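You operate a simulated robot arm through the tools that you are given. There is no shell and no other tool. Be economical: measure what you need, move in short steps, check, and stop when the job is done.

The job below is to be done with a simulated robot arm. You get a single attempt, and the scene is never put back.

## Task
Set the press for the lid with the blue strip and press its strip flush.
Fine: size knob to the lid's size, wing screw tight, lid into the nest, one stroke, fingers out.

The check looks at the end state, three seconds after you hand in, the way a careful person would. Anything else that was tipped, shoved, dropped, spilled or broken makes it a failure. A push-on lid holds only when it is set on centred and level and pressed home; a screw cap is set on level and turned clockwise until tight.

## Robot
A 7-joint arm with a two-finger parallel gripper, fixed in place. Base frame: the origin is at the foot of the arm, x ahead of it, y to its left, z up; the work surface is at about z = 800. Lengths are in mm, angles in rad, forces in N, time in s.
With the tool pointing down near the work surface it reaches from about 240 to 680 mm from the base axis. Its first joint turns from -1.152 to 1.152 rad. Payload 2.4 kg.
The TCP is the grasp point between the finger pads, 30 mm short of the fingertips. In the tool frame z runs along the fingers and y along their closing line. The gripper opens to 94 mm. The fingers are 28 mm wide and 10 mm thick; the gripper's body (50 by 96 mm) begins 55 mm behind the TCP.
Orientation is told as [roll, pitch, yaw] about the base's x, y, z axes, in that order, counted from this pose: with the fingers straight down and closing along the base's y, the tool's x points along the base's -x, its y along +y and its z along -z.

## Interface
- The arm moves only by the tool jog_arm. Its argument "commands" is a list of rows, each a list of 3 entries, a list of its own where there are three numbers: the shift along the tool's x, y, z in mm, then the turn, a rotation vector about the tool's x, y, z in rad, then the gripper command, from -1 (shut) to 1 (fully open), values between in proportion. In form: [[[tx, ty, tz], [ax, ay, az], fingers], ...]. A call has 1 to 10 rows; each row is the pose to reach, as a shift and turn from the pose commanded when the call began, along the tool's axes at that moment. Rows are played at 5 a second. More than 50 mm and 0.15 rad between two rows, or a gripper value outside its range, and nothing of the call is played. A pose out of reach is approached as far as the arm can. The call stops where the force on the tool passes 90 N (or 10 N more than at its start, if that is more) or the arm is blocked; 0.2 s more then pass. The fingers move at their own pace (about 153 mm/s each) and stop on an object; they squeeze with about 32 N. The grip force told is the motor's: it shows also when the fingers shut on nothing. Time passes only in rows, and 0.2 s behind the last, so rows that repeat a pose let the fingers close. The reply holds the time, the measured pose of the TCP, the force on the tool along the base axes, the opening and the grip force, in the units named above and with some noise.
- Cameras (640 x 400 px; columns grow to the right, rows downward): "scene" is fixed at [36, 470.1, 1450.5]; the picture's right is [-0.78, -0.62, 0.00], its down [-0.31, 0.39, -0.87] and it looks along [0.54, -0.68, -0.49] (base axes); focal length 266 px, centre (320, 200). "wrist" rides on the gripper at [76, 14, -102] in the tool frame; the picture's right is [-0.18, 0.98, 0.00], its down [-0.75, -0.14, -0.64] and it looks along [-0.63, -0.12, 0.77] (tool axes); focal length 243 px, centre (320, 200). There is no depth. A picture from a camera that has moved, and an enlarged one, comes with that camera's place and axes in the base frame and with its lens.
- grab_frame(camera): a new picture of that camera. It takes no simulated time.
- enlarge(camera, box): a new picture of the part [left, top, right, bottom] of that camera's present view, enlarged. It takes no simulated time.
- sign_off(): hands the job in; it is judged then, once.

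Work in short steps. Places have to be worked out from the pictures, the camera data and where the tool is seen: move nearer, look again, correct. Check each grasp and each placing, and mend what went wrong. You have 120 turns and 84 pictures in all, those below and enlarged ones among them. Open the gripper and draw the arm clear of the work before you hand the job in, unless the task says otherwise; then end with one line.

The tools are called after ">>>" as name(argument=value, ...) on one line, values as JSON. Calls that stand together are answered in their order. jog_arm: Moves the arm, as the interface text tells. Its arguments: {"type":"object","properties":{"commands":{"type":"array"}},"required":["commands"]} The other tools are called the same way: grab_frame (camera) takes a picture; enlarge (camera, box) takes an enlarged picture of a part of a camera's view; sign_off () hands the job in.

At the start:

```text
clock: 0.0
eef_pos: [337.3, 86.5, 1337.5]
tool_rot: [-0.001, 0.0, 0.0]
contact_force: [0.5, -0.3, -0.2]
gripper_width: 94.1
grasp_force: 0.0
```

scene: 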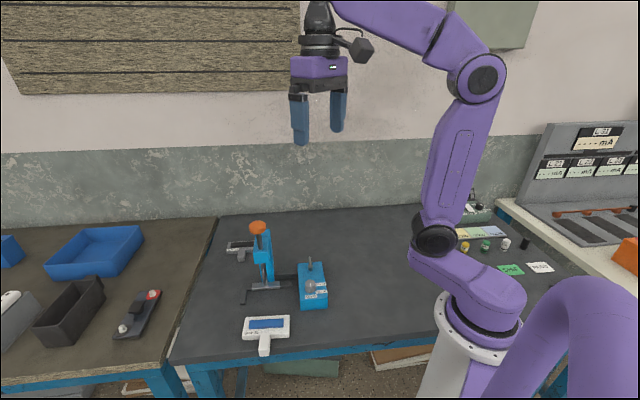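
wrist: 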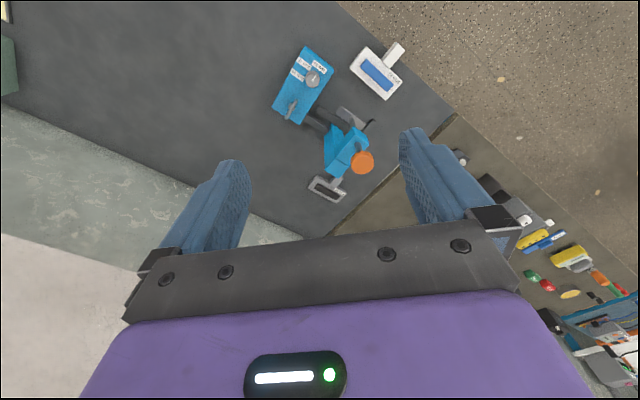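

The scene shows a press (orange knob lever), a blue box with a knob and wing screw, and a lid with a blue strip. I look closer at these.

>>> enlarge(camera="scene", box=[210, 210, 350, 360])

>>> enlarge(camera="wrist", box=[260, 30, 420, 210])

```text
2.67 times, centred on (280, 285) of scene
camera zoom: at [36.0, 470.1, 1450.5], right [-0.78, -0.62, 0.0], down [-0.31, 0.39, -0.87], along [0.54, -0.68, -0.49], focal length 710 px, centre (427, -27)
```

zoom: 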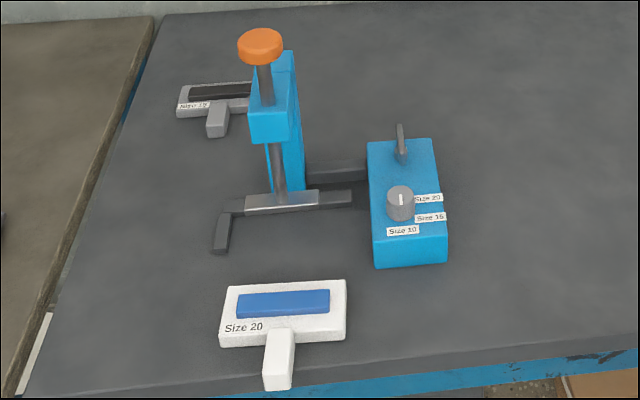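

```text
2.22 times, centred on (340, 120) of wrist
camera zoom: at [260.2, 100.7, 1439.5], right [0.18, 0.98, 0.0], down [0.75, -0.14, 0.64], along [0.63, -0.12, -0.77], focal length 539 px, centre (276, 378)
```

zoom: 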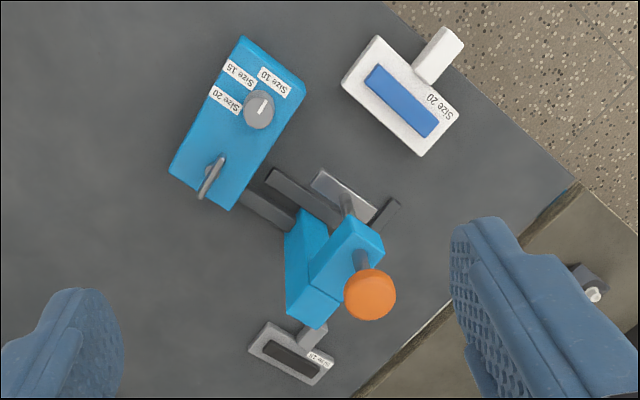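

The lid reads Size 20, at about (422, 212), with the press at about (532, 116) and the knob at about (398, 57, 850). I descend over the near area for a better look.

>>> jog_arm(commands=[[[0, 0, 50], [0, 0, 0], 1], [[0, 0, 100], [0, 0, 0], 1], [[0, 0, 150], [0, 0, 0], 1], [[5, 0, 200], [0, 0, 0], 1], [[10, 0, 250], [0, 0, 0], 1], [[15, 0, 290], [0, 0, 0], 1], [[20, 0, 320], [0, 0, 0], 1]])

>>> grab_frame(camera="wrist")

```text
refused: row 4 steps farther than a row can; nothing moved
```

```text
79 pictures are left
camera wrist: at [260.2, 100.7, 1439.5], right [0.18, 0.98, 0.0], down [0.75, -0.14, 0.64], along [0.63, -0.12, -0.77], focal length 243 px, centre (320, 200)
```

wrist: 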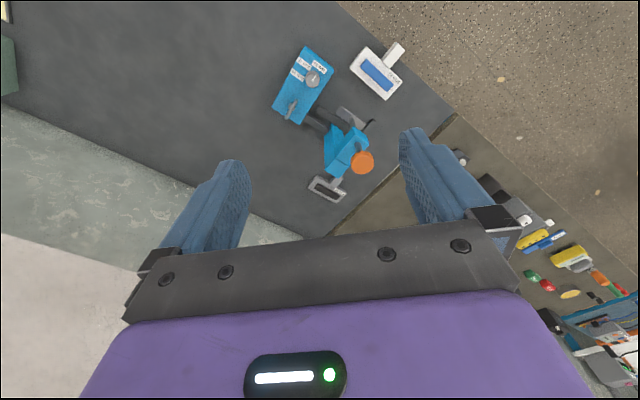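

The step was just over 50 mm, so nothing moved. I retry with smaller steps.

>>> jog_arm(commands=[[[3, 0, 45], [0, 0, 0], 1], [[6, 0, 90], [0, 0, 0], 1], [[9, 0, 135], [0, 0, 0], 1], [[12, 0, 180], [0, 0, 0], 1], [[15, 0, 225], [0, 0, 0], 1], [[18, 0, 270], [0, 0, 0], 1], [[20, 0, 310], [0, 0, 0], 1]])

>>> grab_frame(camera="wrist")

```text
clock: 1.6
eef_pos: [321.1, 89.7, 1023.3]
tool_rot: [-0.001, 0.0, 0.0]
contact_force: [-0.4, 0.6, 0.0]
gripper_width: 93.9
grasp_force: 0.1
```

```text
78 pictures are left
camera wrist: at [243.9, 103.5, 1126.4], right [0.18, 0.98, 0.0], down [0.75, -0.14, 0.64], along [0.63, -0.12, -0.77], focal length 243 px, centre (320, 200)
```

wrist: 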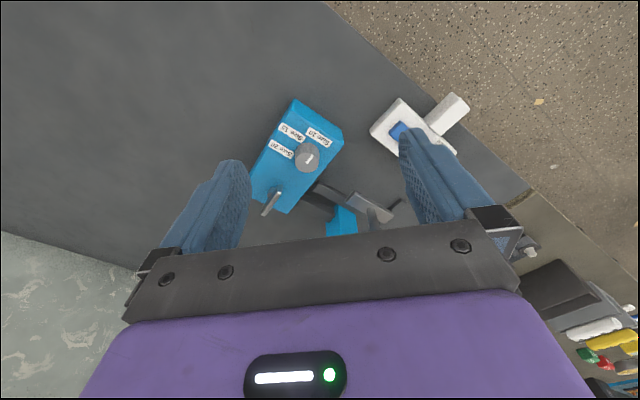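

>>> enlarge(camera="wrist", box=[240, 90, 400, 240])

>>> enlarge(camera="scene", box=[280, 245, 344, 315])

>>> enlarge(camera="scene", box=[220, 215, 300, 305])

```text
2.67 times, centred on (320, 165) of wrist
camera zoom: at [243.9, 103.5, 1126.4], right [0.18, 0.98, 0.0], down [0.75, -0.14, 0.64], along [0.63, -0.12, -0.77], focal length 647 px, centre (320, 293)
```

zoom: 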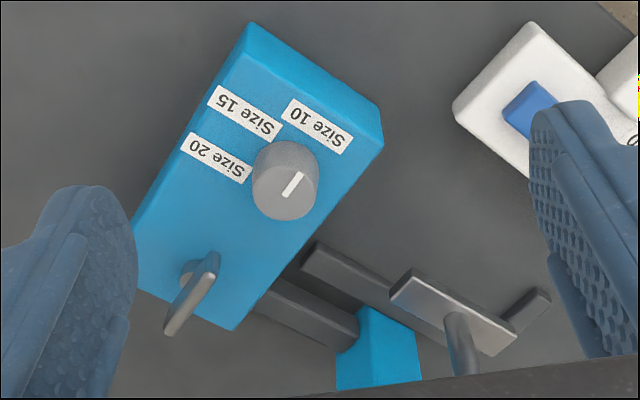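

```text
5.71 times, centred on (312, 280) of scene
camera zoom: at [36.0, 470.1, 1450.5], right [-0.78, -0.62, 0.0], down [-0.31, 0.39, -0.87], along [0.54, -0.68, -0.49], focal length 1521 px, centre (366, -257)
```

zoom: 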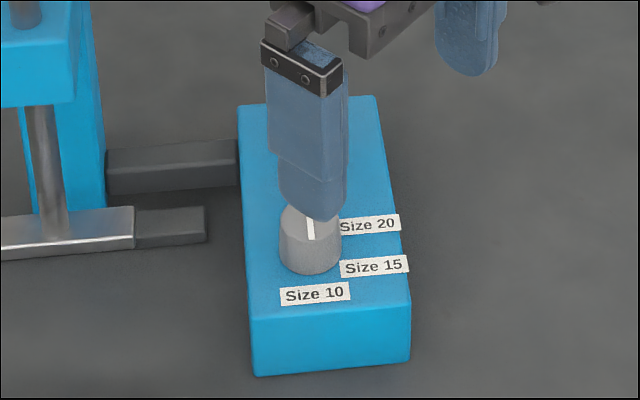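

```text
4.44 times, centred on (260, 260) of scene
camera zoom: at [36.0, 470.1, 1450.5], right [-0.78, -0.62, 0.0], down [-0.31, 0.39, -0.87], along [0.54, -0.68, -0.49], focal length 1183 px, centre (587, -67)
```

zoom: 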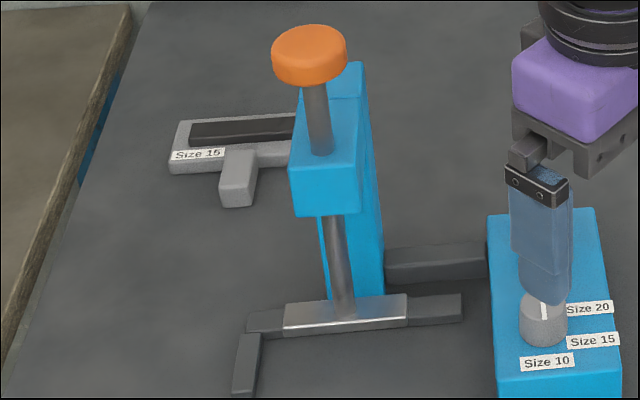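

The knob pointer is hard to read from here. I move to where the camera looks straight at the knob from closer.

>>> jog_arm(commands=[[[15, -5, 45], [0, 0, 0], 1], [[30, -10, 85], [0, 0, 0], 1]])

>>> grab_frame(camera="wrist")

>>> enlarge(camera="wrist", box=[240, 130, 400, 240])

>>> enlarge(camera="scene", box=[290, 250, 336, 306])

```text
clock: 2.2
eef_pos: [287.4, 78.9, 939.7]
tool_rot: [0.0, 0.0, -0.003]
contact_force: [-1.1, 0.8, 0.0]
gripper_width: 94.2
grasp_force: 0.0
```

```text
74 pictures are left
camera wrist: at [211.3, 91.6, 1042.0], right [0.19, 0.98, 0.0], down [0.75, -0.14, 0.64], along [0.63, -0.12, -0.77], focal length 243 px, centre (320, 200)
```

wrist: 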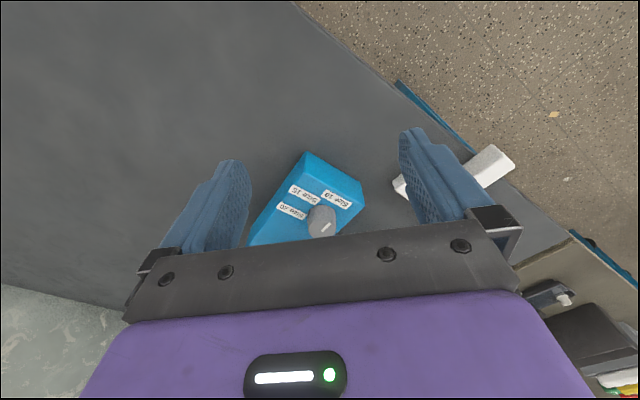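

```text
3.64 times, centred on (320, 185) of wrist
camera zoom: at [211.3, 91.6, 1042.0], right [0.19, 0.98, 0.0], down [0.75, -0.14, 0.64], along [0.63, -0.12, -0.77], focal length 882 px, centre (320, 254)
```

zoom: 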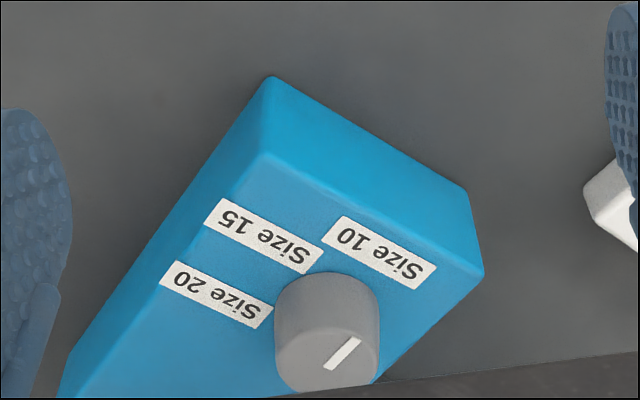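

```text
7.14 times, centred on (313, 278) of scene
camera zoom: at [36.1, 470.0, 1450.5], right [-0.78, -0.62, 0.0], down [-0.31, 0.39, -0.87], along [0.54, -0.68, -0.49], focal length 1902 px, centre (370, -357)
```

zoom: 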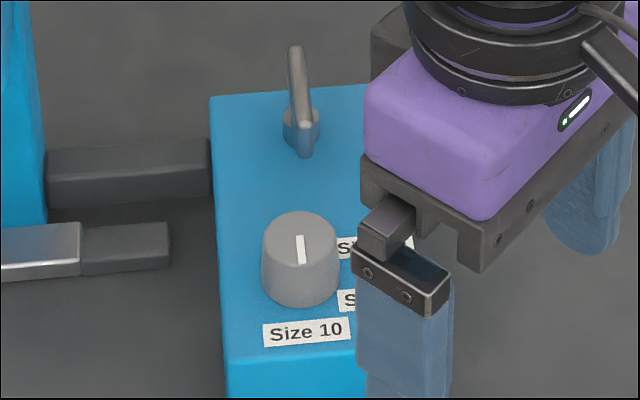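

The pointer seems to point at Size 10, and Size 20 is roughly 115° counterclockwise from it. I tilt the tool for a straight-down view, which lets me measure the angles properly.

>>> jog_arm(commands=[[[-5, 0, -40], [0, 0.1, 0], 1], [[-30, -5, -70], [0, 0.23, 0], 1], [[-55, -12, -80], [0, 0.36, 0], 1], [[-80, -18, -85], [0, 0.49, 0], 1], [[-100, -24, -85], [0, 0.6, 0], 1], [[-105, -24, -85], [0, 0.686, 0], 1]])

>>> grab_frame(camera="wrist")

```text
clock: 3.6
eef_pos: [392.1, 53.9, 1025.9]
tool_rot: [0.001, 0.689, 0.001]
contact_force: [0.9, 0.7, -0.5]
gripper_width: 94.1
grasp_force: 0.1
```

```text
71 pictures are left
camera wrist: at [396.9, 67.1, 1153.8], right [0.14, 0.98, -0.12], down [0.99, -0.14, 0.02], along [0.0, -0.12, -0.99], focal length 243 px, centre (320, 200)
```

wrist: 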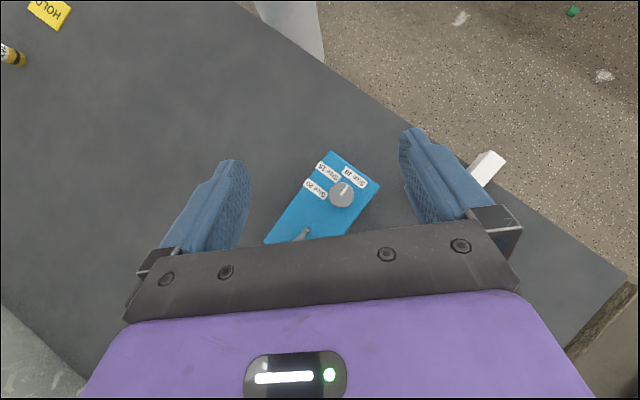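

>>> enlarge(camera="wrist", box=[260, 145, 400, 245])

>>> enlarge(camera="scene", box=[290, 250, 336, 306])

```text
4.00 times, centred on (330, 195) of wrist
camera zoom: at [396.9, 67.1, 1153.8], right [0.14, 0.98, -0.12], down [0.99, -0.14, 0.02], along [0.0, -0.12, -0.99], focal length 970 px, centre (280, 220)
```

zoom: 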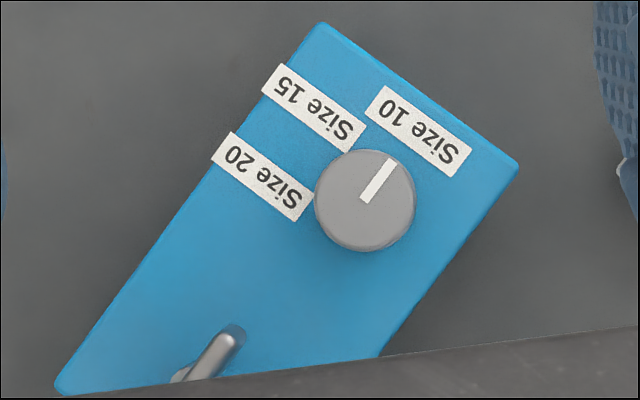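

```text
7.14 times, centred on (313, 278) of scene
camera zoom: at [36.0, 470.1, 1450.5], right [-0.78, -0.62, 0.0], down [-0.31, 0.39, -0.87], along [0.54, -0.68, -0.49], focal length 1902 px, centre (370, -357)
```

zoom: 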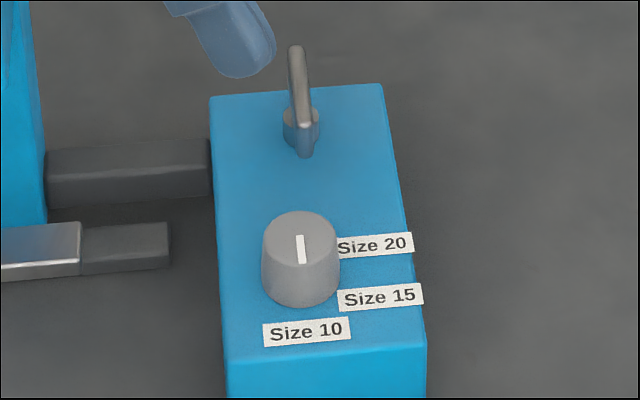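

Measured in the box frame (yaw about 45°), Size 10, 15 and 20 lie at about 0°, 60° and 120°, and the pointer is now at about 0–5°. The knob centre is near (394, 59). I straighten the tool first.

>>> jog_arm(commands=[[[0, 0, 0], [0, -0.14, 0], 1], [[0, 0, 0], [0, -0.28, 0], 1], [[0, 0, 0], [0, -0.42, 0], 1], [[0, 0, 0], [0, -0.56, 0], 1], [[0, 0, 0], [0, -0.689, 0], 1], [[0, 0, 0], [0, -0.689, 0], 1]])

>>> jog_arm(commands=[[[0, 1, 10], [0, 0, 0.14], 0.3], [[0, 3, 20], [0, 0, 0.28], 0.3], [[-2, 5, 40], [0, 0, 0.42], 0.3], [[-2, 5, 60], [0, 0, 0.56], 0.3], [[-2, 5, 80], [0, 0, 0.7], 0.3], [[-2, 5, 90], [0, 0, 0.84], 0.3], [[-2, 5, 100], [0, 0, 0.95], 0.3], [[-2, 5, 110], [0, 0, 1.0], 0.3]])

>>> grab_frame(camera="wrist")

>>> enlarge(camera="scene", box=[270, 220, 350, 310])

```text
clock: 5.0
eef_pos: [391.9, 53.3, 1028.5]
tool_rot: [-0.001, -0.005, 0.0]
contact_force: [-0.2, -0.1, 0.2]
gripper_width: 94.0
grasp_force: 0.0
```

```text
clock: 6.8
eef_pos: [393.9, 59.5, 916.1]
tool_rot: [0.001, -0.002, -1.001]
contact_force: [-0.5, -0.4, 0.0]
gripper_width: 61.3
grasp_force: 0.1
```

```text
68 pictures are left
camera wrist: at [363.7, 130.4, 1019.7], right [0.93, 0.37, 0.0], down [0.29, -0.71, 0.64], along [0.24, -0.6, -0.77], focal length 243 px, centre (320, 200)
```

wrist: 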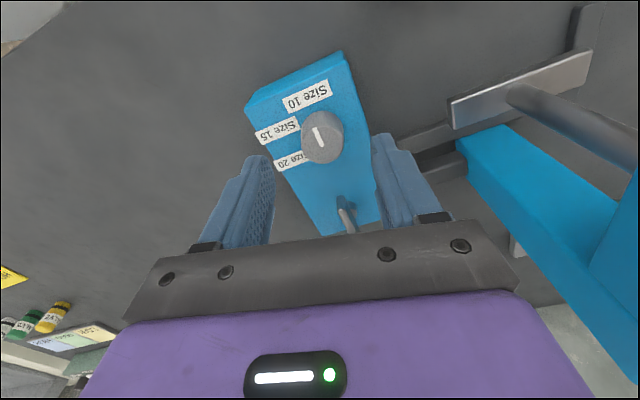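

```text
4.44 times, centred on (310, 265) of scene
camera zoom: at [36.0, 470.1, 1450.5], right [-0.78, -0.62, 0.0], down [-0.31, 0.39, -0.87], along [0.54, -0.68, -0.49], focal length 1183 px, centre (364, -89)
```

zoom: 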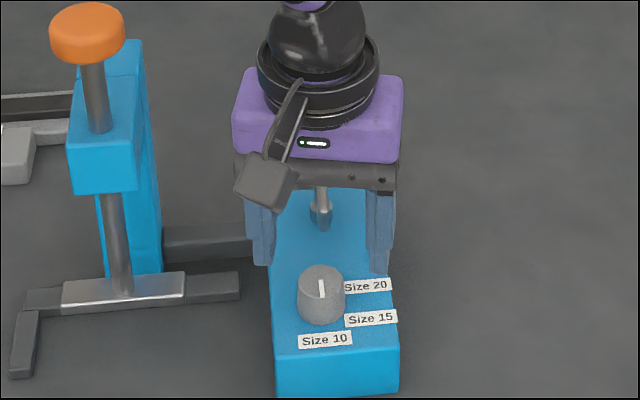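

The fingers straddle the knob, whose centre is near (392, 62) with its top at about 865. I descend so the tips are around the knob, then close.

>>> jog_arm(commands=[[[0, 0, 20], [0, 0, 0], 0.3], [[0, 0, 30], [0, 0, 0], 0.3], [[0, 0, 36], [0, 0, 0], 0.3], [[0, 0, 36], [0, 0, 0], 0.3]])

>>> enlarge(camera="scene", box=[280, 240, 344, 310])

>>> enlarge(camera="wrist", box=[220, 60, 440, 240])

```text
clock: 7.8
eef_pos: [395.0, 59.5, 880.8]
tool_rot: [0.004, -0.001, -1.0]
contact_force: [-0.2, 0.4, -0.6]
gripper_width: 61.0
grasp_force: 0.0
```

```text
5.71 times, centred on (312, 275) of scene
camera zoom: at [36.0, 470.1, 1450.5], right [-0.78, -0.62, 0.0], down [-0.31, 0.39, -0.87], along [0.54, -0.68, -0.49], focal length 1521 px, centre (366, -229)
```

zoom: 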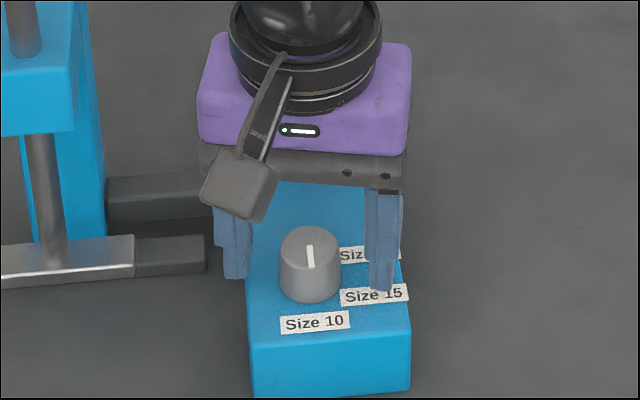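

```text
2.22 times, centred on (330, 150) of wrist
camera zoom: at [365.0, 130.5, 983.1], right [0.93, 0.38, 0.0], down [0.29, -0.71, 0.64], along [0.24, -0.59, -0.77], focal length 539 px, centre (298, 311)
```

zoom: 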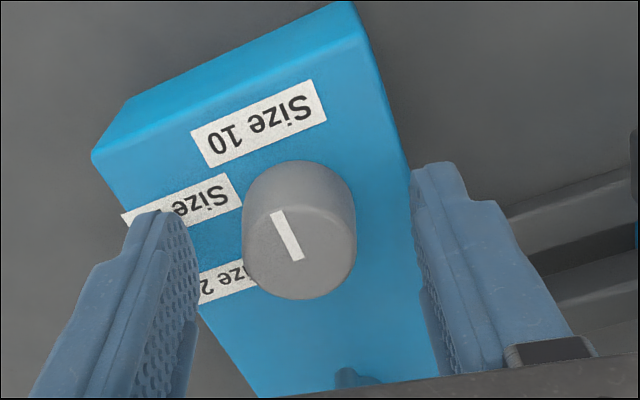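

The knob is centred between the fingers at (395, 59). I close on it and check the grip.

>>> jog_arm(commands=[[[0, 0, 0], [0, 0, 0], -0.3], [[0, 0, 0], [0, 0, 0], -0.6], [[0, 0, 0], [0, 0, 0], -1], [[0, 0, 0], [0, 0, 0], -1]])

```text
clock: 8.8
eef_pos: [395.5, 60.0, 880.4]
tool_rot: [0.003, -0.002, -1.0]
contact_force: [3.1, 1.3, -4.7]
gripper_width: 30.6
grasp_force: 45.0
```

The knob (30.6 mm) is gripped. I turn it counterclockwise seen from above by about 1.0 rad, then check.

>>> jog_arm(commands=[[[0, 0, 0], [0, 0, -0.12], -1], [[0, 0, 0], [0, 0, -0.24], -1], [[0, 0, 0], [0, 0, -0.36], -1], [[0, 0, 0], [0, 0, -0.48], -1], [[0, 0, 0], [0, 0, -0.6], -1], [[0, 0, 0], [0, 0, -0.72], -1], [[0, 0, 0], [0, 0, -0.84], -1], [[0, 0, 0], [0, 0, -0.96], -1], [[0, 0, 0], [0, 0, -1.0], -1]])

>>> enlarge(camera="wrist", box=[220, 60, 440, 240])

```text
clock: 10.8
eef_pos: [394.7, 59.6, 881.8]
tool_rot: [-0.001, -0.005, 0.002]
contact_force: [5.9, 25.6, -5.7]
gripper_width: 30.6
grasp_force: 44.6
```

```text
2.22 times, centred on (330, 150) of wrist
camera zoom: at [317.8, 72.4, 984.0], right [0.18, 0.98, 0.0], down [0.75, -0.14, 0.65], along [0.64, -0.12, -0.76], focal length 539 px, centre (298, 311)
```

zoom: 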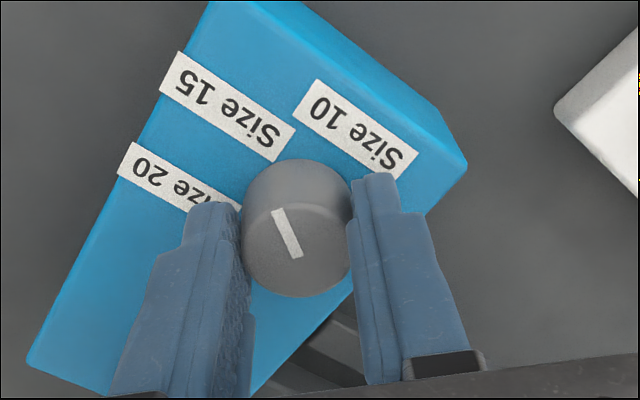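

The knob turned with the gripper and the box has not moved. I continue by another 0.95 rad.

>>> jog_arm(commands=[[[0, 0, 0], [0, 0, -0.12], -1], [[0, 0, 0], [0, 0, -0.24], -1], [[0, 0, 0], [0, 0, -0.36], -1], [[0, 0, 0], [0, 0, -0.48], -1], [[0, 0, 0], [0, 0, -0.6], -1], [[0, 0, 0], [0, 0, -0.72], -1], [[0, 0, 0], [0, 0, -0.84], -1], [[0, 0, 0], [0, 0, -0.95], -1]])

>>> grab_frame(camera="wrist")

```text
clock: 12.6
eef_pos: [394.9, 58.9, 881.9]
tool_rot: [-0.006, -0.006, 0.955]
contact_force: [9.1, 20.0, 18.5]
gripper_width: 30.3
grasp_force: 44.9
```

```text
63 pictures are left
camera wrist: at [338.1, 4.2, 983.9], right [-0.69, 0.72, 0.0], down [0.55, 0.53, 0.65], along [0.47, 0.45, -0.76], focal length 243 px, centre (320, 200)
```

wrist: 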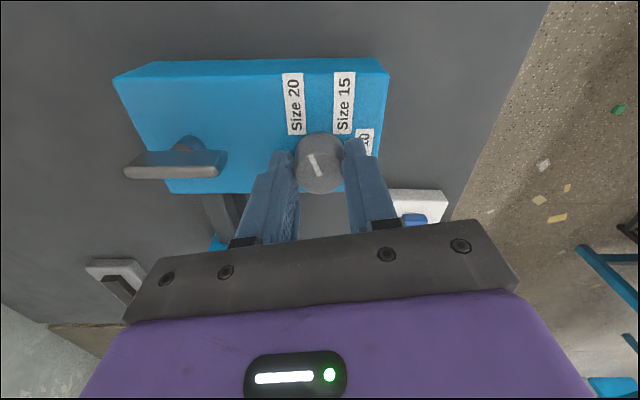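

The view is now square to the labels. I zoom in to measure the pointer angle.

>>> enlarge(camera="wrist", box=[270, 60, 390, 200])

```text
2.86 times, centred on (330, 130) of wrist
camera zoom: at [338.1, 4.2, 983.9], right [-0.69, 0.72, 0.0], down [0.55, 0.53, 0.65], along [0.47, 0.45, -0.76], focal length 693 px, centre (291, 400)
```

zoom: 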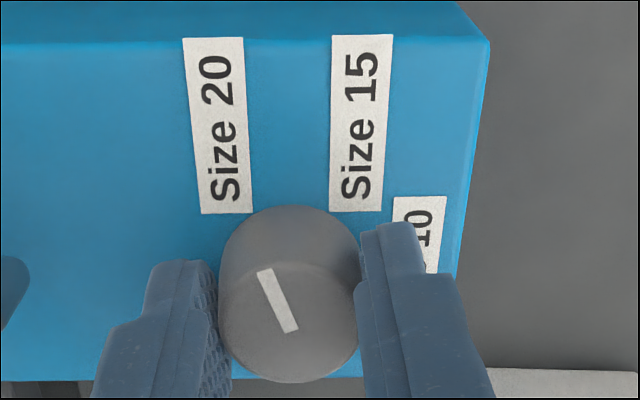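

The pointer is at about 111–113° and the labels suggest Size 20 is at 115–120°. I add 0.11 rad, then open and look.

>>> jog_arm(commands=[[[0, 0, 0], [0, 0, -0.06], -1], [[0, 0, 0], [0, 0, -0.11], -1], [[0, 0, 0], [0, 0, -0.11], -1], [[0, 0, 0], [0, 0, -0.11], 0], [[0, 0, 0], [0, 0, -0.11], 0.2], [[0, 0, -20], [0, 0, -0.11], 0.2], [[0, 0, -50], [0, 0, -0.11], 0.2], [[0, 0, -80], [0, 0, -0.11], 0.2]])

>>> enlarge(camera="wrist", box=[200, 60, 440, 230])

>>> enlarge(camera="scene", box=[280, 245, 340, 310])

```text
clock: 14.4
eef_pos: [392.8, 55.1, 962.2]
tool_rot: [-0.002, -0.002, 1.06]
contact_force: [-0.3, -0.3, 0.1]
gripper_width: 56.2
grasp_force: 0.1
```

```text
2.35 times, centred on (320, 145) of wrist
camera zoom: at [342.7, -5.0, 1064.0], right [-0.77, 0.64, 0.0], down [0.49, 0.59, 0.64], along [0.41, 0.49, -0.77], focal length 571 px, centre (320, 329)
```

zoom: 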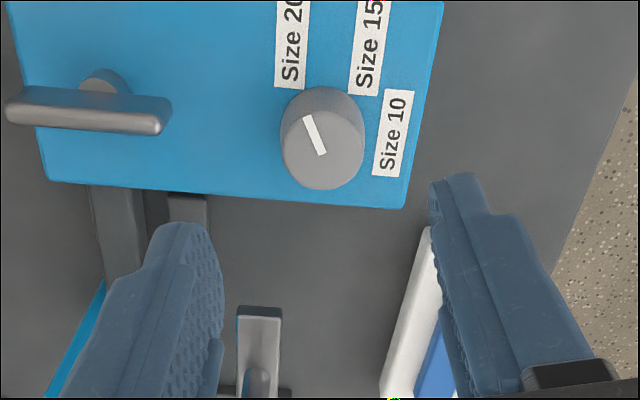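

```text
6.15 times, centred on (310, 278) of scene
camera zoom: at [36.0, 470.1, 1450.5], right [-0.78, -0.62, 0.0], down [-0.31, 0.39, -0.87], along [0.54, -0.68, -0.49], focal length 1638 px, centre (382, -277)
```

zoom: 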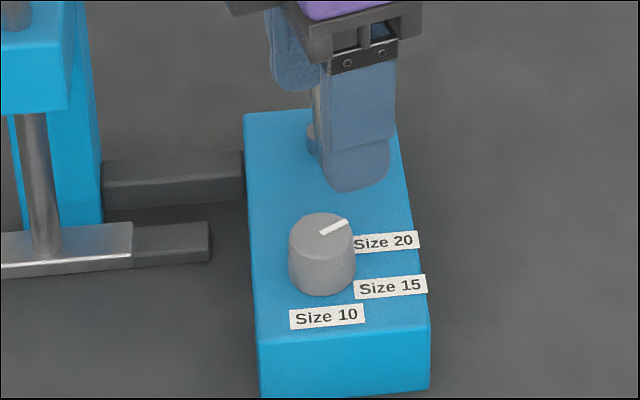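

The pointer is now on Size 20 (about 117°). Next is the wing screw at about (448, -5), its blade along the box axis with the top at about 870. I try approaching with yaw 2.36, which leaves a long clockwise stroke clear of the press.

>>> jog_arm(commands=[[[3, -8, -5], [0, 0, -0.13], 0.2], [[5, -16, -5], [0, 0, -0.26], 0.2], [[8, -24, -5], [0, 0, -0.39], 0.2], [[10, -32, 0], [0, 0, -0.52], 0.2], [[13, -40, 0], [0, 0, -0.65], 0.2], [[16, -48, 0], [0, 0, -0.78], 0.2], [[19, -56, 0], [0, 0, -0.91], 0.2], [[22, -64, 0], [0, 0, -1.04], 0.2], [[24, -72, 0], [0, 0, -1.17], 0.2], [[25, -77, 0], [0, 0, -1.3], 0.2]])

>>> grab_frame(camera="wrist")

```text
clock: 16.6
eef_pos: [451.3, -0.1, 960.0]
tool_rot: [-0.001, 0.003, 2.362]
contact_force: [0.2, 0.6, -0.1]
gripper_width: 56.5
grasp_force: 0.0
```

```text
59 pictures are left
camera wrist: at [494.1, -64.4, 1062.9], right [-0.82, -0.57, 0.0], down [-0.44, 0.63, 0.64], along [-0.36, 0.53, -0.77], focal length 243 px, centre (320, 200)
```

wrist: 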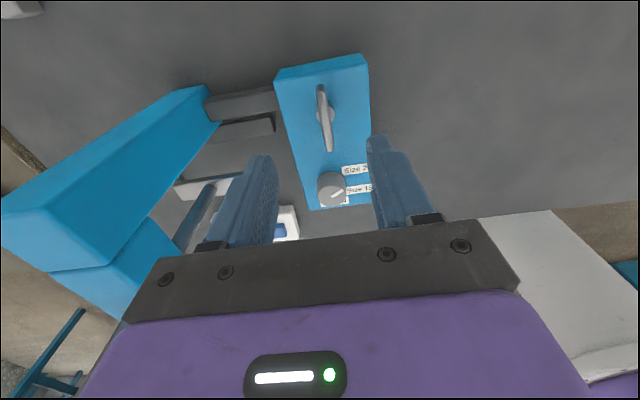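

Yaw 2.36 is reachable, and the wing blade is centred at about (448, -2.5). I shift 4 mm and descend to straddle it.

>>> jog_arm(commands=[[[0, 4, 30], [0, 0, 0], 0.2], [[0, 4, 55], [0, 0, 0], 0.2], [[0, 4, 70], [0, 0, 0], 0.2], [[0, 4, 80], [0, 0, 0], 0.2], [[0, 4, 80], [0, 0, 0], 0.2]])

>>> enlarge(camera="wrist", box=[220, 60, 440, 240])

```text
clock: 17.8
eef_pos: [448.5, -2.5, 880.0]
tool_rot: [-0.002, 0.002, 2.36]
contact_force: [1.1, -0.4, 0.6]
gripper_width: 56.4
grasp_force: 0.1
```

```text
2.22 times, centred on (330, 150) of wrist
camera zoom: at [490.9, -67.6, 982.5], right [-0.82, -0.57, 0.0], down [-0.44, 0.63, 0.64], along [-0.36, 0.53, -0.77], focal length 539 px, centre (298, 311)
```

zoom: 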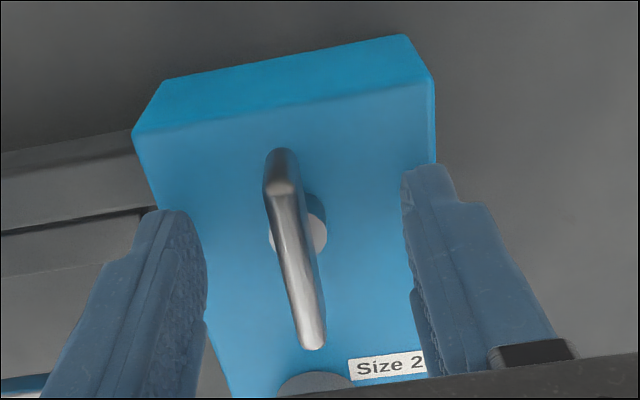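

The blade lies between the fingers. I close on it.

>>> jog_arm(commands=[[[0, 0, 0], [0, 0, 0], -0.4], [[0, 0, 0], [0, 0, 0], -0.7], [[0, 0, 0], [0, 0, 0], -1], [[0, 0, 0], [0, 0, 0], -1], [[0, 0, 0], [0, 0, 0], -1]])

```text
clock: 19.0
eef_pos: [448.5, -3.4, 878.5]
tool_rot: [-0.003, 0.0, 2.358]
contact_force: [2.0, 2.2, -4.9]
gripper_width: 15.7
grasp_force: 44.6
```

I have a grip on the wing (15.7 mm). I turn clockwise seen from above, about 0.9 rad, watching the readings.

>>> jog_arm(commands=[[[0, 0, 0], [0, 0, 0.1], -1], [[0, 0, 0], [0, 0, 0.2], -1], [[0, 0, 0], [0, 0, 0.3], -1], [[0, 0, 0], [0, 0, 0.4], -1], [[0, 0, 0], [0, 0, 0.5], -1], [[0, 0, 0], [0, 0, 0.6], -1], [[0, 0, 0], [0, 0, 0.7], -1], [[0, 0, 0], [0, 0, 0.8], -1], [[0, 0, 0], [0, 0, 0.9], -1]])

>>> grab_frame(camera="wrist")

```text
clock: 21.0
eef_pos: [447.2, -4.0, 881.0]
tool_rot: [-0.003, 0.001, 1.458]
contact_force: [13.6, 8.7, -34.5]
gripper_width: 15.7
grasp_force: 45.0
```

```text
57 pictures are left
camera wrist: at [423.4, -78.2, 983.1], right [-0.96, 0.29, 0.0], down [0.22, 0.73, 0.64], along [0.19, 0.61, -0.77], focal length 243 px, centre (320, 200)
```

wrist: 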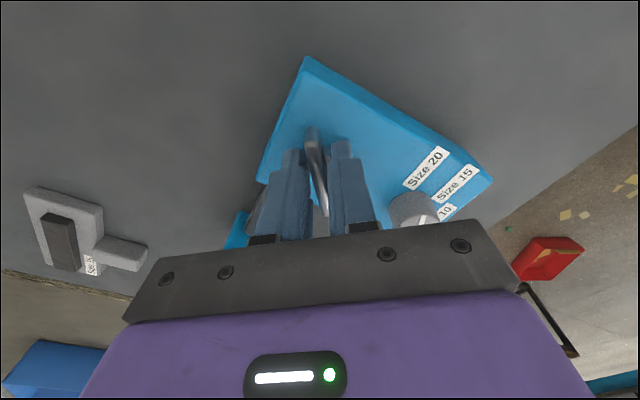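

The wing turns with the gripper, pulling slightly down. I continue clockwise, following it down a little.

>>> jog_arm(commands=[[[0, 0, 1], [0, 0, 0.1], -1], [[0, 0, 1], [0, 0, 0.2], -1], [[0, 0, 1], [0, 0, 0.3], -1], [[0, 0, 1], [0, 0, 0.4], -1], [[0, 0, 2], [0, 0, 0.5], -1], [[0, 0, 2], [0, 0, 0.6], -1], [[0, 0, 2], [0, 0, 0.7], -1], [[0, 0, 2], [0, 0, 0.8], -1], [[0, 0, 2], [0, 0, 0.9], -1]])

>>> grab_frame(camera="wrist")

```text
clock: 23.0
eef_pos: [445.6, -3.6, 879.1]
tool_rot: [-0.001, 0.002, 0.562]
contact_force: [-3.5, 11.2, -9.5]
gripper_width: 17.0
grasp_force: 45.2
```

```text
56 pictures are left
camera wrist: at [373.0, -33.2, 981.5], right [-0.37, 0.93, 0.0], down [0.71, 0.28, 0.64], along [0.6, 0.24, -0.77], focal length 243 px, centre (320, 200)
```

wrist: 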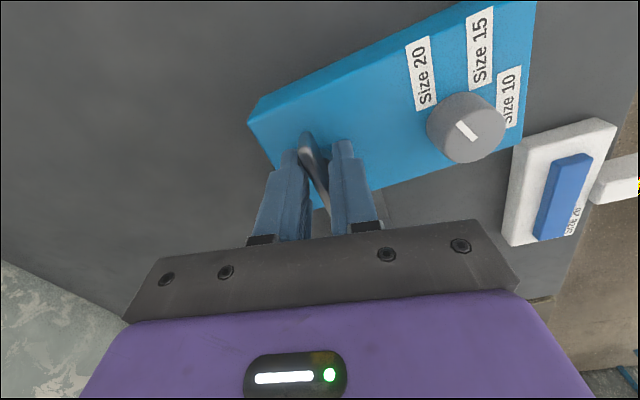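

The width rose to 17.0 and the blade looks slightly twisted between the pads, so it may be reaching its stop. I zoom in.

>>> enlarge(camera="wrist", box=[250, 100, 390, 230])

>>> enlarge(camera="scene", box=[280, 240, 340, 310])

```text
3.08 times, centred on (320, 165) of wrist
camera zoom: at [373.0, -33.2, 981.5], right [-0.37, 0.93, 0.0], down [0.71, 0.28, 0.64], along [0.6, 0.24, -0.77], focal length 746 px, centre (320, 308)
```

zoom: 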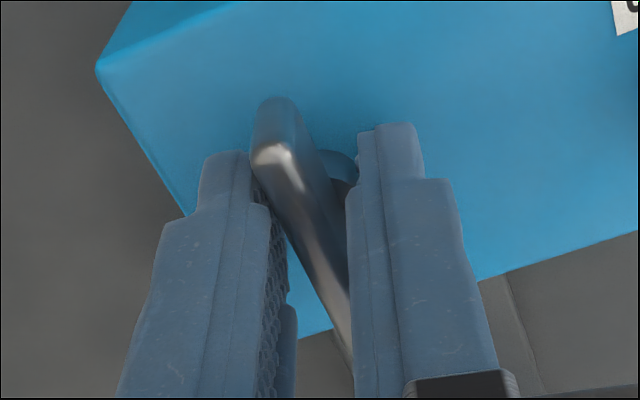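

```text
5.71 times, centred on (310, 275) of scene
camera zoom: at [36.1, 470.4, 1450.4], right [-0.78, -0.62, 0.0], down [-0.31, 0.39, -0.87], along [0.54, -0.68, -0.49], focal length 1521 px, centre (377, -229)
```

zoom: 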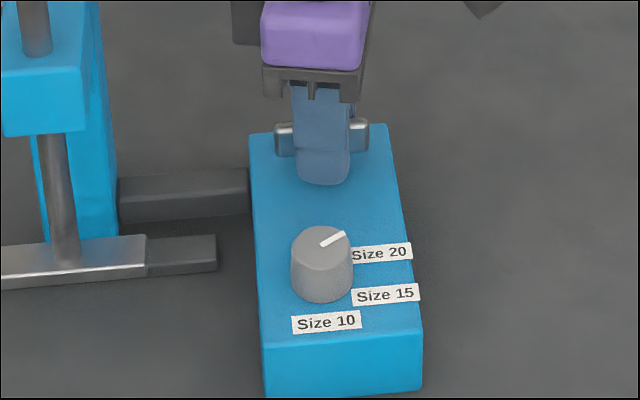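

The blade now stands across the box, about 90° turned, while the gripper turned 103°, which suggests it is tight. I turn 0.2 rad more to confirm.

>>> jog_arm(commands=[[[0, 0, 0], [0, 0, 0.07], -1], [[0, 0, 0], [0, 0, 0.14], -1], [[0, 0, 0], [0, 0, 0.2], -1], [[0, 0, 0], [0, 0, 0.2], -1]])

>>> enlarge(camera="wrist", box=[250, 100, 390, 230])

>>> enlarge(camera="scene", box=[280, 240, 340, 310])

```text
clock: 24.0
eef_pos: [444.9, -4.8, 879.7]
tool_rot: [0.001, 0.001, 0.361]
contact_force: [-17.1, 1.2, 10.7]
gripper_width: 22.3
grasp_force: 44.6
```

```text
3.08 times, centred on (320, 165) of wrist
camera zoom: at [368.0, -18.9, 981.5], right [-0.17, 0.98, 0.0], down [0.76, 0.13, 0.64], along [0.63, 0.11, -0.77], focal length 746 px, centre (320, 308)
```

zoom: 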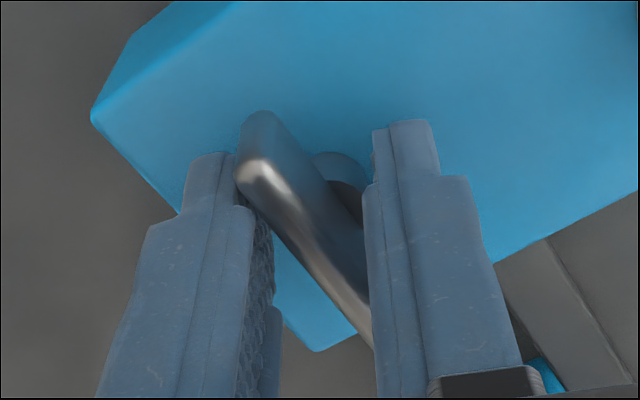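

```text
5.71 times, centred on (310, 275) of scene
camera zoom: at [35.4, 470.2, 1450.5], right [-0.78, -0.62, 0.0], down [-0.31, 0.39, -0.87], along [0.54, -0.68, -0.49], focal length 1521 px, centre (377, -229)
```

zoom: 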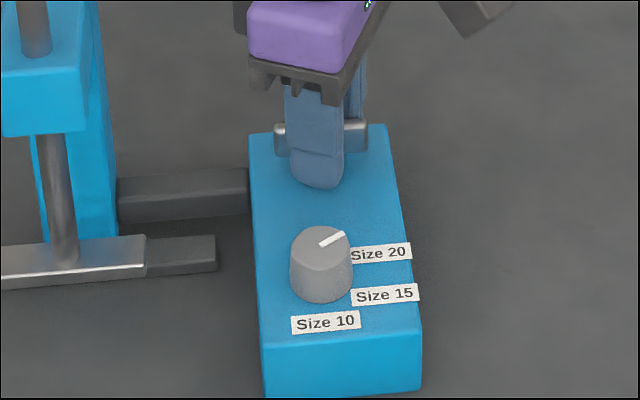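

The blade stayed put and the fingers only splayed, so the screw is tight. I open, lift clear and move on for a view of the lid.

>>> jog_arm(commands=[[[0, 0, 0], [0, 0, 0], 0.3], [[0, 0, 0], [0, 0, 0], 0.5], [[0, 0, -30], [0, 0, 0], 0.5], [[0, 0, -70], [0, 0, 0], 0.5], [[0, 0, -115], [0, 0, 0.05], 0.5], [[0, 0, -160], [0, 0, 0.15], 0.5]])

>>> enlarge(camera="scene", box=[225, 215, 345, 365])

>>> grab_frame(camera="wrist")

```text
clock: 25.4
eef_pos: [445.5, -4.8, 1039.4]
tool_rot: [0.001, -0.004, 0.211]
contact_force: [-0.3, 0.7, -0.7]
gripper_width: 70.6
grasp_force: 0.0
```

```text
2.67 times, centred on (285, 290) of scene
camera zoom: at [36.0, 470.1, 1450.5], right [-0.78, -0.62, 0.0], down [-0.31, 0.39, -0.87], along [0.54, -0.68, -0.49], focal length 710 px, centre (413, -40)
```

zoom: 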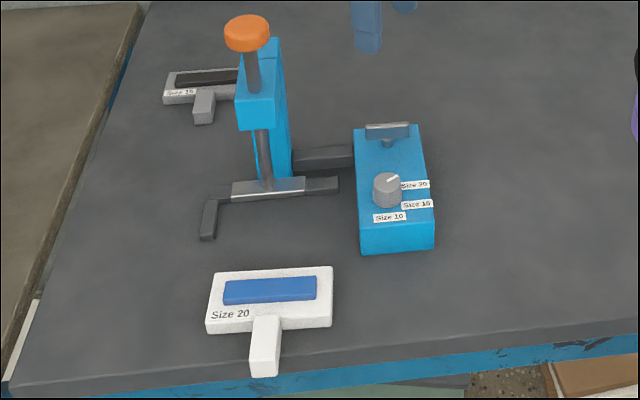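

```text
50 pictures are left
camera wrist: at [367.0, -6.7, 1142.1], right [-0.02, 1.0, 0.0], down [0.76, 0.02, 0.64], along [0.64, 0.02, -0.77], focal length 243 px, centre (320, 200)
```

wrist: 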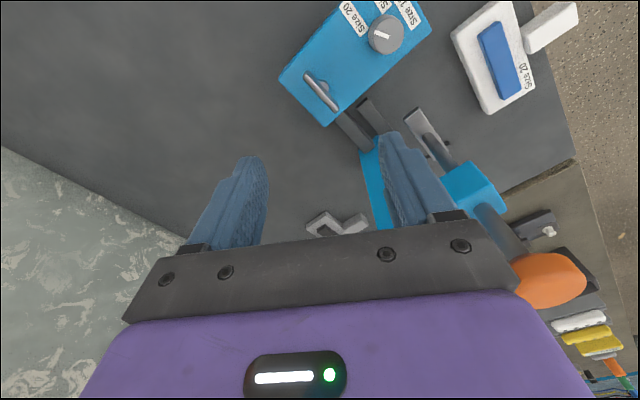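

The fence is an L with the pressing plate hanging above it, and the lid lies in front. I move over the lid with the camera facing the press, for a frontal look at the nest.

>>> jog_arm(commands=[[[40, 8, 0], [0, 0, 0], 0.5], [[39, 54, 0], [0, 0, 0.1], 0.5], [[30, 98, 0], [0, 0, 0.22], 0.5], [[21, 142, 0], [0, 0, 0.35], 0.5], [[6, 185, 0], [0, 0, 0.48], 0.5], [[-16, 221, 15], [0, 0, 0.6], 0.5], [[-27, 224, 60], [0, 0, 0.72], 0.5], [[-27, 224, 100], [0, 0, 0.81], 0.5]])

>>> grab_frame(camera="wrist")

```text
clock: 27.2
eef_pos: [428.3, 222.9, 936.5]
tool_rot: [0.001, -0.004, -0.601]
contact_force: [0.6, 0.4, -0.5]
gripper_width: 70.4
grasp_force: 0.1
```

```text
49 pictures are left
camera wrist: at [372.6, 276.9, 1038.2], right [0.71, 0.71, 0.0], down [0.54, -0.54, 0.64], along [0.46, -0.45, -0.77], focal length 243 px, centre (320, 200)
```

wrist: 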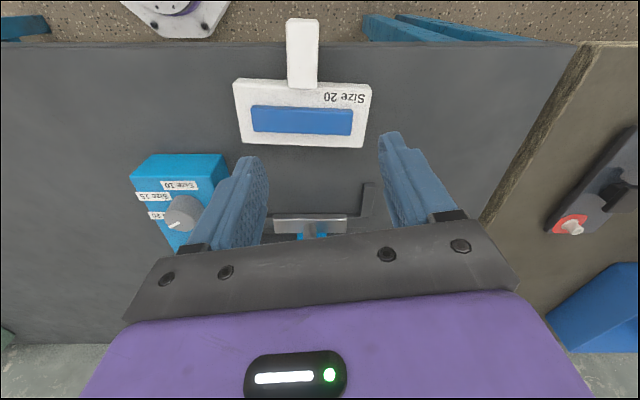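

I zoom on the nest, and on the lid for measuring.

>>> enlarge(camera="wrist", box=[250, 160, 400, 245])

>>> enlarge(camera="wrist", box=[220, 5, 390, 160])

```text
4.27 times, centred on (325, 202) of wrist
camera zoom: at [372.6, 276.9, 1038.2], right [0.71, 0.71, 0.0], down [0.54, -0.54, 0.64], along [0.46, -0.45, -0.77], focal length 1035 px, centre (299, 189)
```

zoom: 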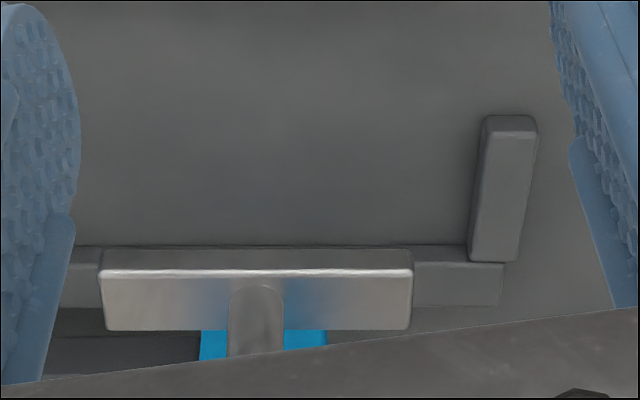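

```text
2.58 times, centred on (305, 82) of wrist
camera zoom: at [372.6, 276.9, 1038.2], right [0.71, 0.71, 0.0], down [0.54, -0.54, 0.64], along [0.46, -0.45, -0.77], focal length 626 px, centre (359, 503)
```

zoom: 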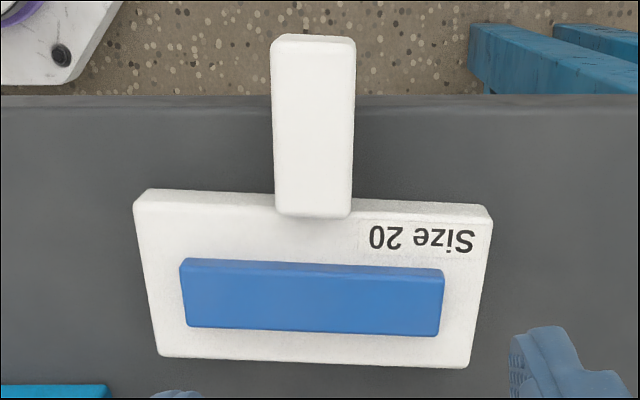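

In a press-aligned frame (a along the fence, b into the press), the side bar's inner face is at a≈511.5 and the back bar's front at b≈289. The plate centre is at about a=448, b=261. The lid is roughly 118×57 mm, at a≈443.5, b≈153.6, rotated about 2.5° clockwise from the nest. I go over the lid's handle and then tilt the gripper away from the press.

>>> jog_arm(commands=[[[30, -3, 10], [0, 0, 0.11], 0.2], [[54, -6, 16], [0, 0, 0.226], 0.2]])

>>> jog_arm(commands=[[[0, 0, 0], [0, -0.12, 0], 0.2], [[0, 0, 0], [0, -0.24, 0], 0.2], [[0, 0, 0], [0, -0.35, 0], 0.2], [[0, 0, 0], [0, -0.35, 0], 0.2]])

>>> grab_frame(camera="wrist")

>>> enlarge(camera="scene", box=[220, 265, 320, 375])

```text
clock: 27.8
eef_pos: [382.0, 246.3, 919.5]
tool_rot: [0.005, -0.001, -0.827]
contact_force: [-0.2, 0.0, 0.2]
gripper_width: 56.2
grasp_force: 0.0
```

```text
clock: 28.8
eef_pos: [380.7, 246.7, 922.2]
tool_rot: [0.001, -0.352, -0.827]
contact_force: [-0.8, 1.1, 0.5]
gripper_width: 56.6
grasp_force: 0.0
```

```text
46 pictures are left
camera wrist: at [316.7, 333.8, 991.7], right [0.84, 0.54, 0.07], down [0.22, -0.45, 0.86], along [0.49, -0.71, -0.5], focal length 243 px, centre (320, 200)
```

wrist: 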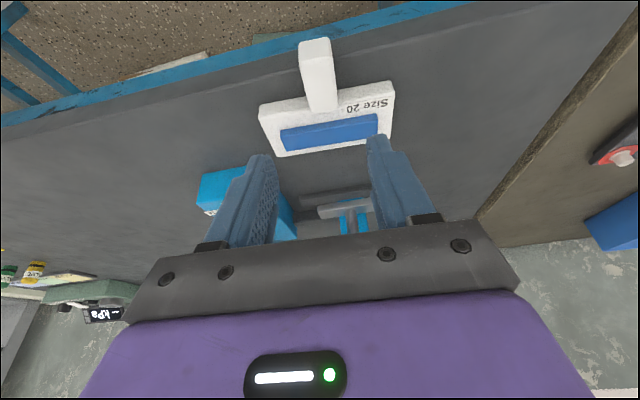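

```text
3.64 times, centred on (270, 320) of scene
camera zoom: at [36.0, 470.2, 1450.5], right [-0.78, -0.62, 0.0], down [-0.31, 0.39, -0.87], along [0.54, -0.68, -0.49], focal length 968 px, centre (502, -236)
```

zoom: 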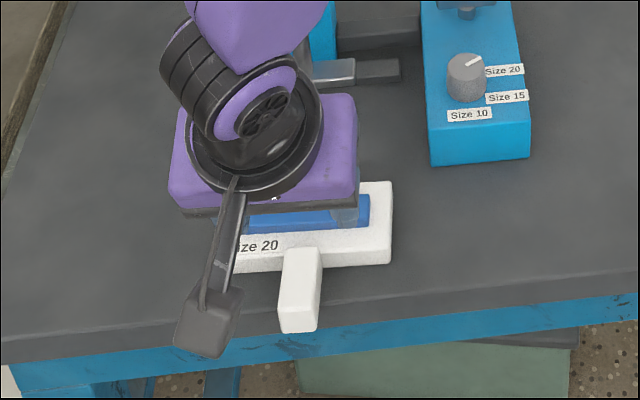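

The tilt is right and the handle's centre line is at about a=446, b=75–124. I descend along the vertical around the handle, with rear tips near z=803.

>>> jog_arm(commands=[[[12, 2, 30], [0, 0, 0], 0.2], [[24, 2, 60], [0, 0, 0], 0.2], [[30, 2, 74], [0, 0, 0], 0.2], [[32, 2, 79], [0, 0, 0], 0.2], [[32, 2, 79], [0, 0, 0], 0.2]])

>>> grab_frame(camera="wrist")

>>> enlarge(camera="scene", box=[220, 265, 320, 375])

```text
clock: 30.0
eef_pos: [379.3, 248.3, 838.7]
tool_rot: [0.004, -0.353, -0.826]
contact_force: [0.1, 0.1, 0.2]
gripper_width: 56.5
grasp_force: 0.0
```

```text
44 pictures are left
camera wrist: at [316.0, 336.3, 908.0], right [0.84, 0.54, 0.07], down [0.22, -0.45, 0.86], along [0.49, -0.71, -0.5], focal length 243 px, centre (320, 200)
```

wrist: 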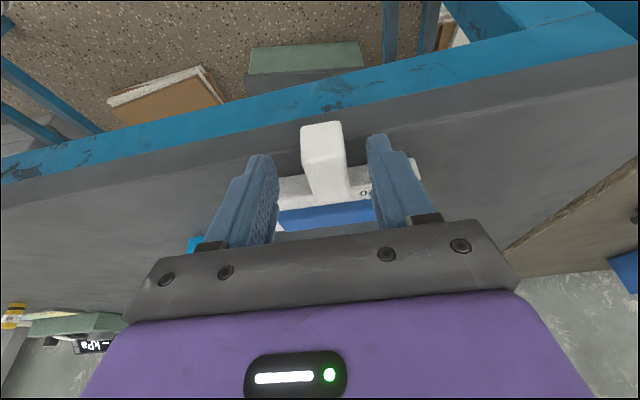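

```text
3.64 times, centred on (270, 320) of scene
camera zoom: at [36.0, 470.1, 1450.5], right [-0.78, -0.62, 0.0], down [-0.31, 0.39, -0.87], along [0.54, -0.68, -0.49], focal length 968 px, centre (502, -236)
```

zoom: 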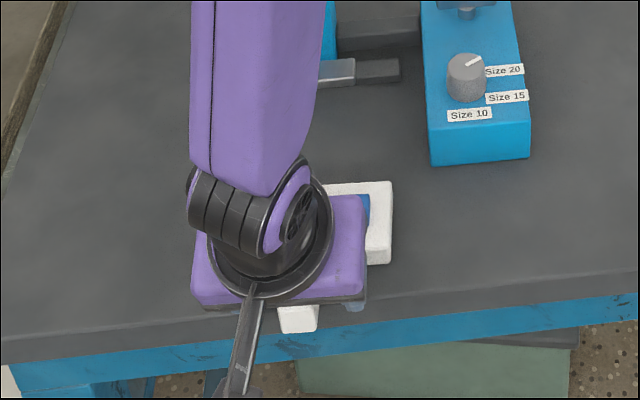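

The handle lies between the fingers, a bit right of centre. I close.

>>> jog_arm(commands=[[[0, 0, 0], [0, 0, 0], -0.1], [[0, 0, 0], [0, 0, 0], -0.4], [[0, 0, 0], [0, 0, 0], -0.7], [[0, 0, 0], [0, 0, 0], -1], [[0, 0, 0], [0, 0, 0], -1]])

>>> grab_frame(camera="wrist")

```text
clock: 31.2
eef_pos: [377.9, 248.3, 839.1]
tool_rot: [0.001, -0.35, -0.827]
contact_force: [-0.9, 1.3, 1.4]
gripper_width: 23.3
grasp_force: 31.7
```

```text
42 pictures are left
camera wrist: at [315.8, 336.3, 908.1], right [0.84, 0.54, 0.07], down [0.22, -0.45, 0.86], along [0.49, -0.71, -0.5], focal length 243 px, centre (320, 200)
```

wrist: 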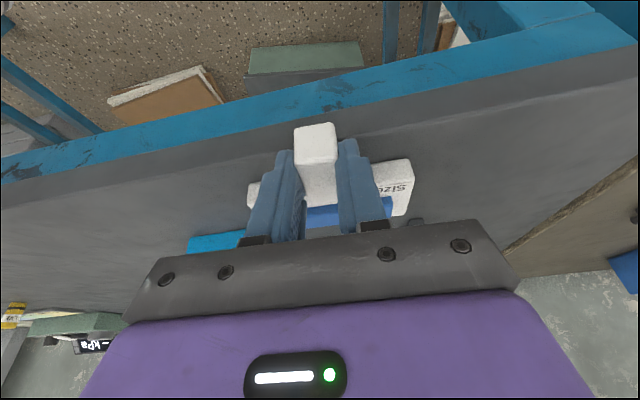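

The handle is held (23.3 mm). I lift 10 mm and check the lid before moving forward.

>>> jog_arm(commands=[[[-1.7, 0, -4.7], [0, 0, 0], -1], [[-3.4, 0, -9.4], [0, 0, 0], -1], [[-3.4, 0, -9.4], [-0.015, 0, -0.041], -1], [[-22, 0, -2.4], [-0.015, 0, -0.041], -1], [[-41, 0, 4.4], [-0.015, 0, -0.041], -1], [[-41, 0, 4.4], [-0.015, 0, -0.041], -1]])

>>> enlarge(camera="scene", box=[220, 240, 320, 350])

>>> grab_frame(camera="wrist")

```text
clock: 32.6
eef_pos: [406.1, 222.0, 845.5]
tool_rot: [0.003, -0.352, -0.782]
contact_force: [-0.1, -0.2, -1.7]
gripper_width: 23.3
grasp_force: 31.8
```

```text
3.64 times, centred on (270, 295) of scene
camera zoom: at [36.0, 470.1, 1450.5], right [-0.78, -0.62, 0.0], down [-0.31, 0.39, -0.87], along [0.54, -0.68, -0.49], focal length 968 px, centre (502, -146)
```

zoom: 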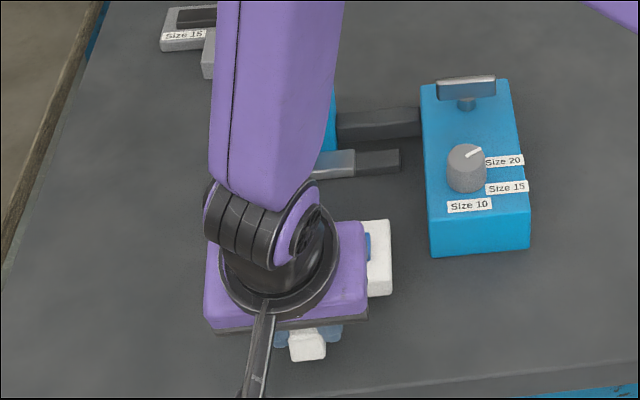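

```text
40 pictures are left
camera wrist: at [339.0, 306.0, 916.4], right [0.82, 0.58, 0.07], down [0.24, -0.44, 0.86], along [0.53, -0.69, -0.5], focal length 243 px, centre (320, 200)
```

wrist: 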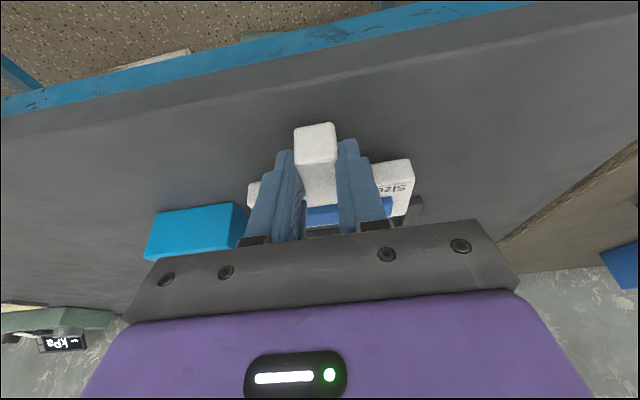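

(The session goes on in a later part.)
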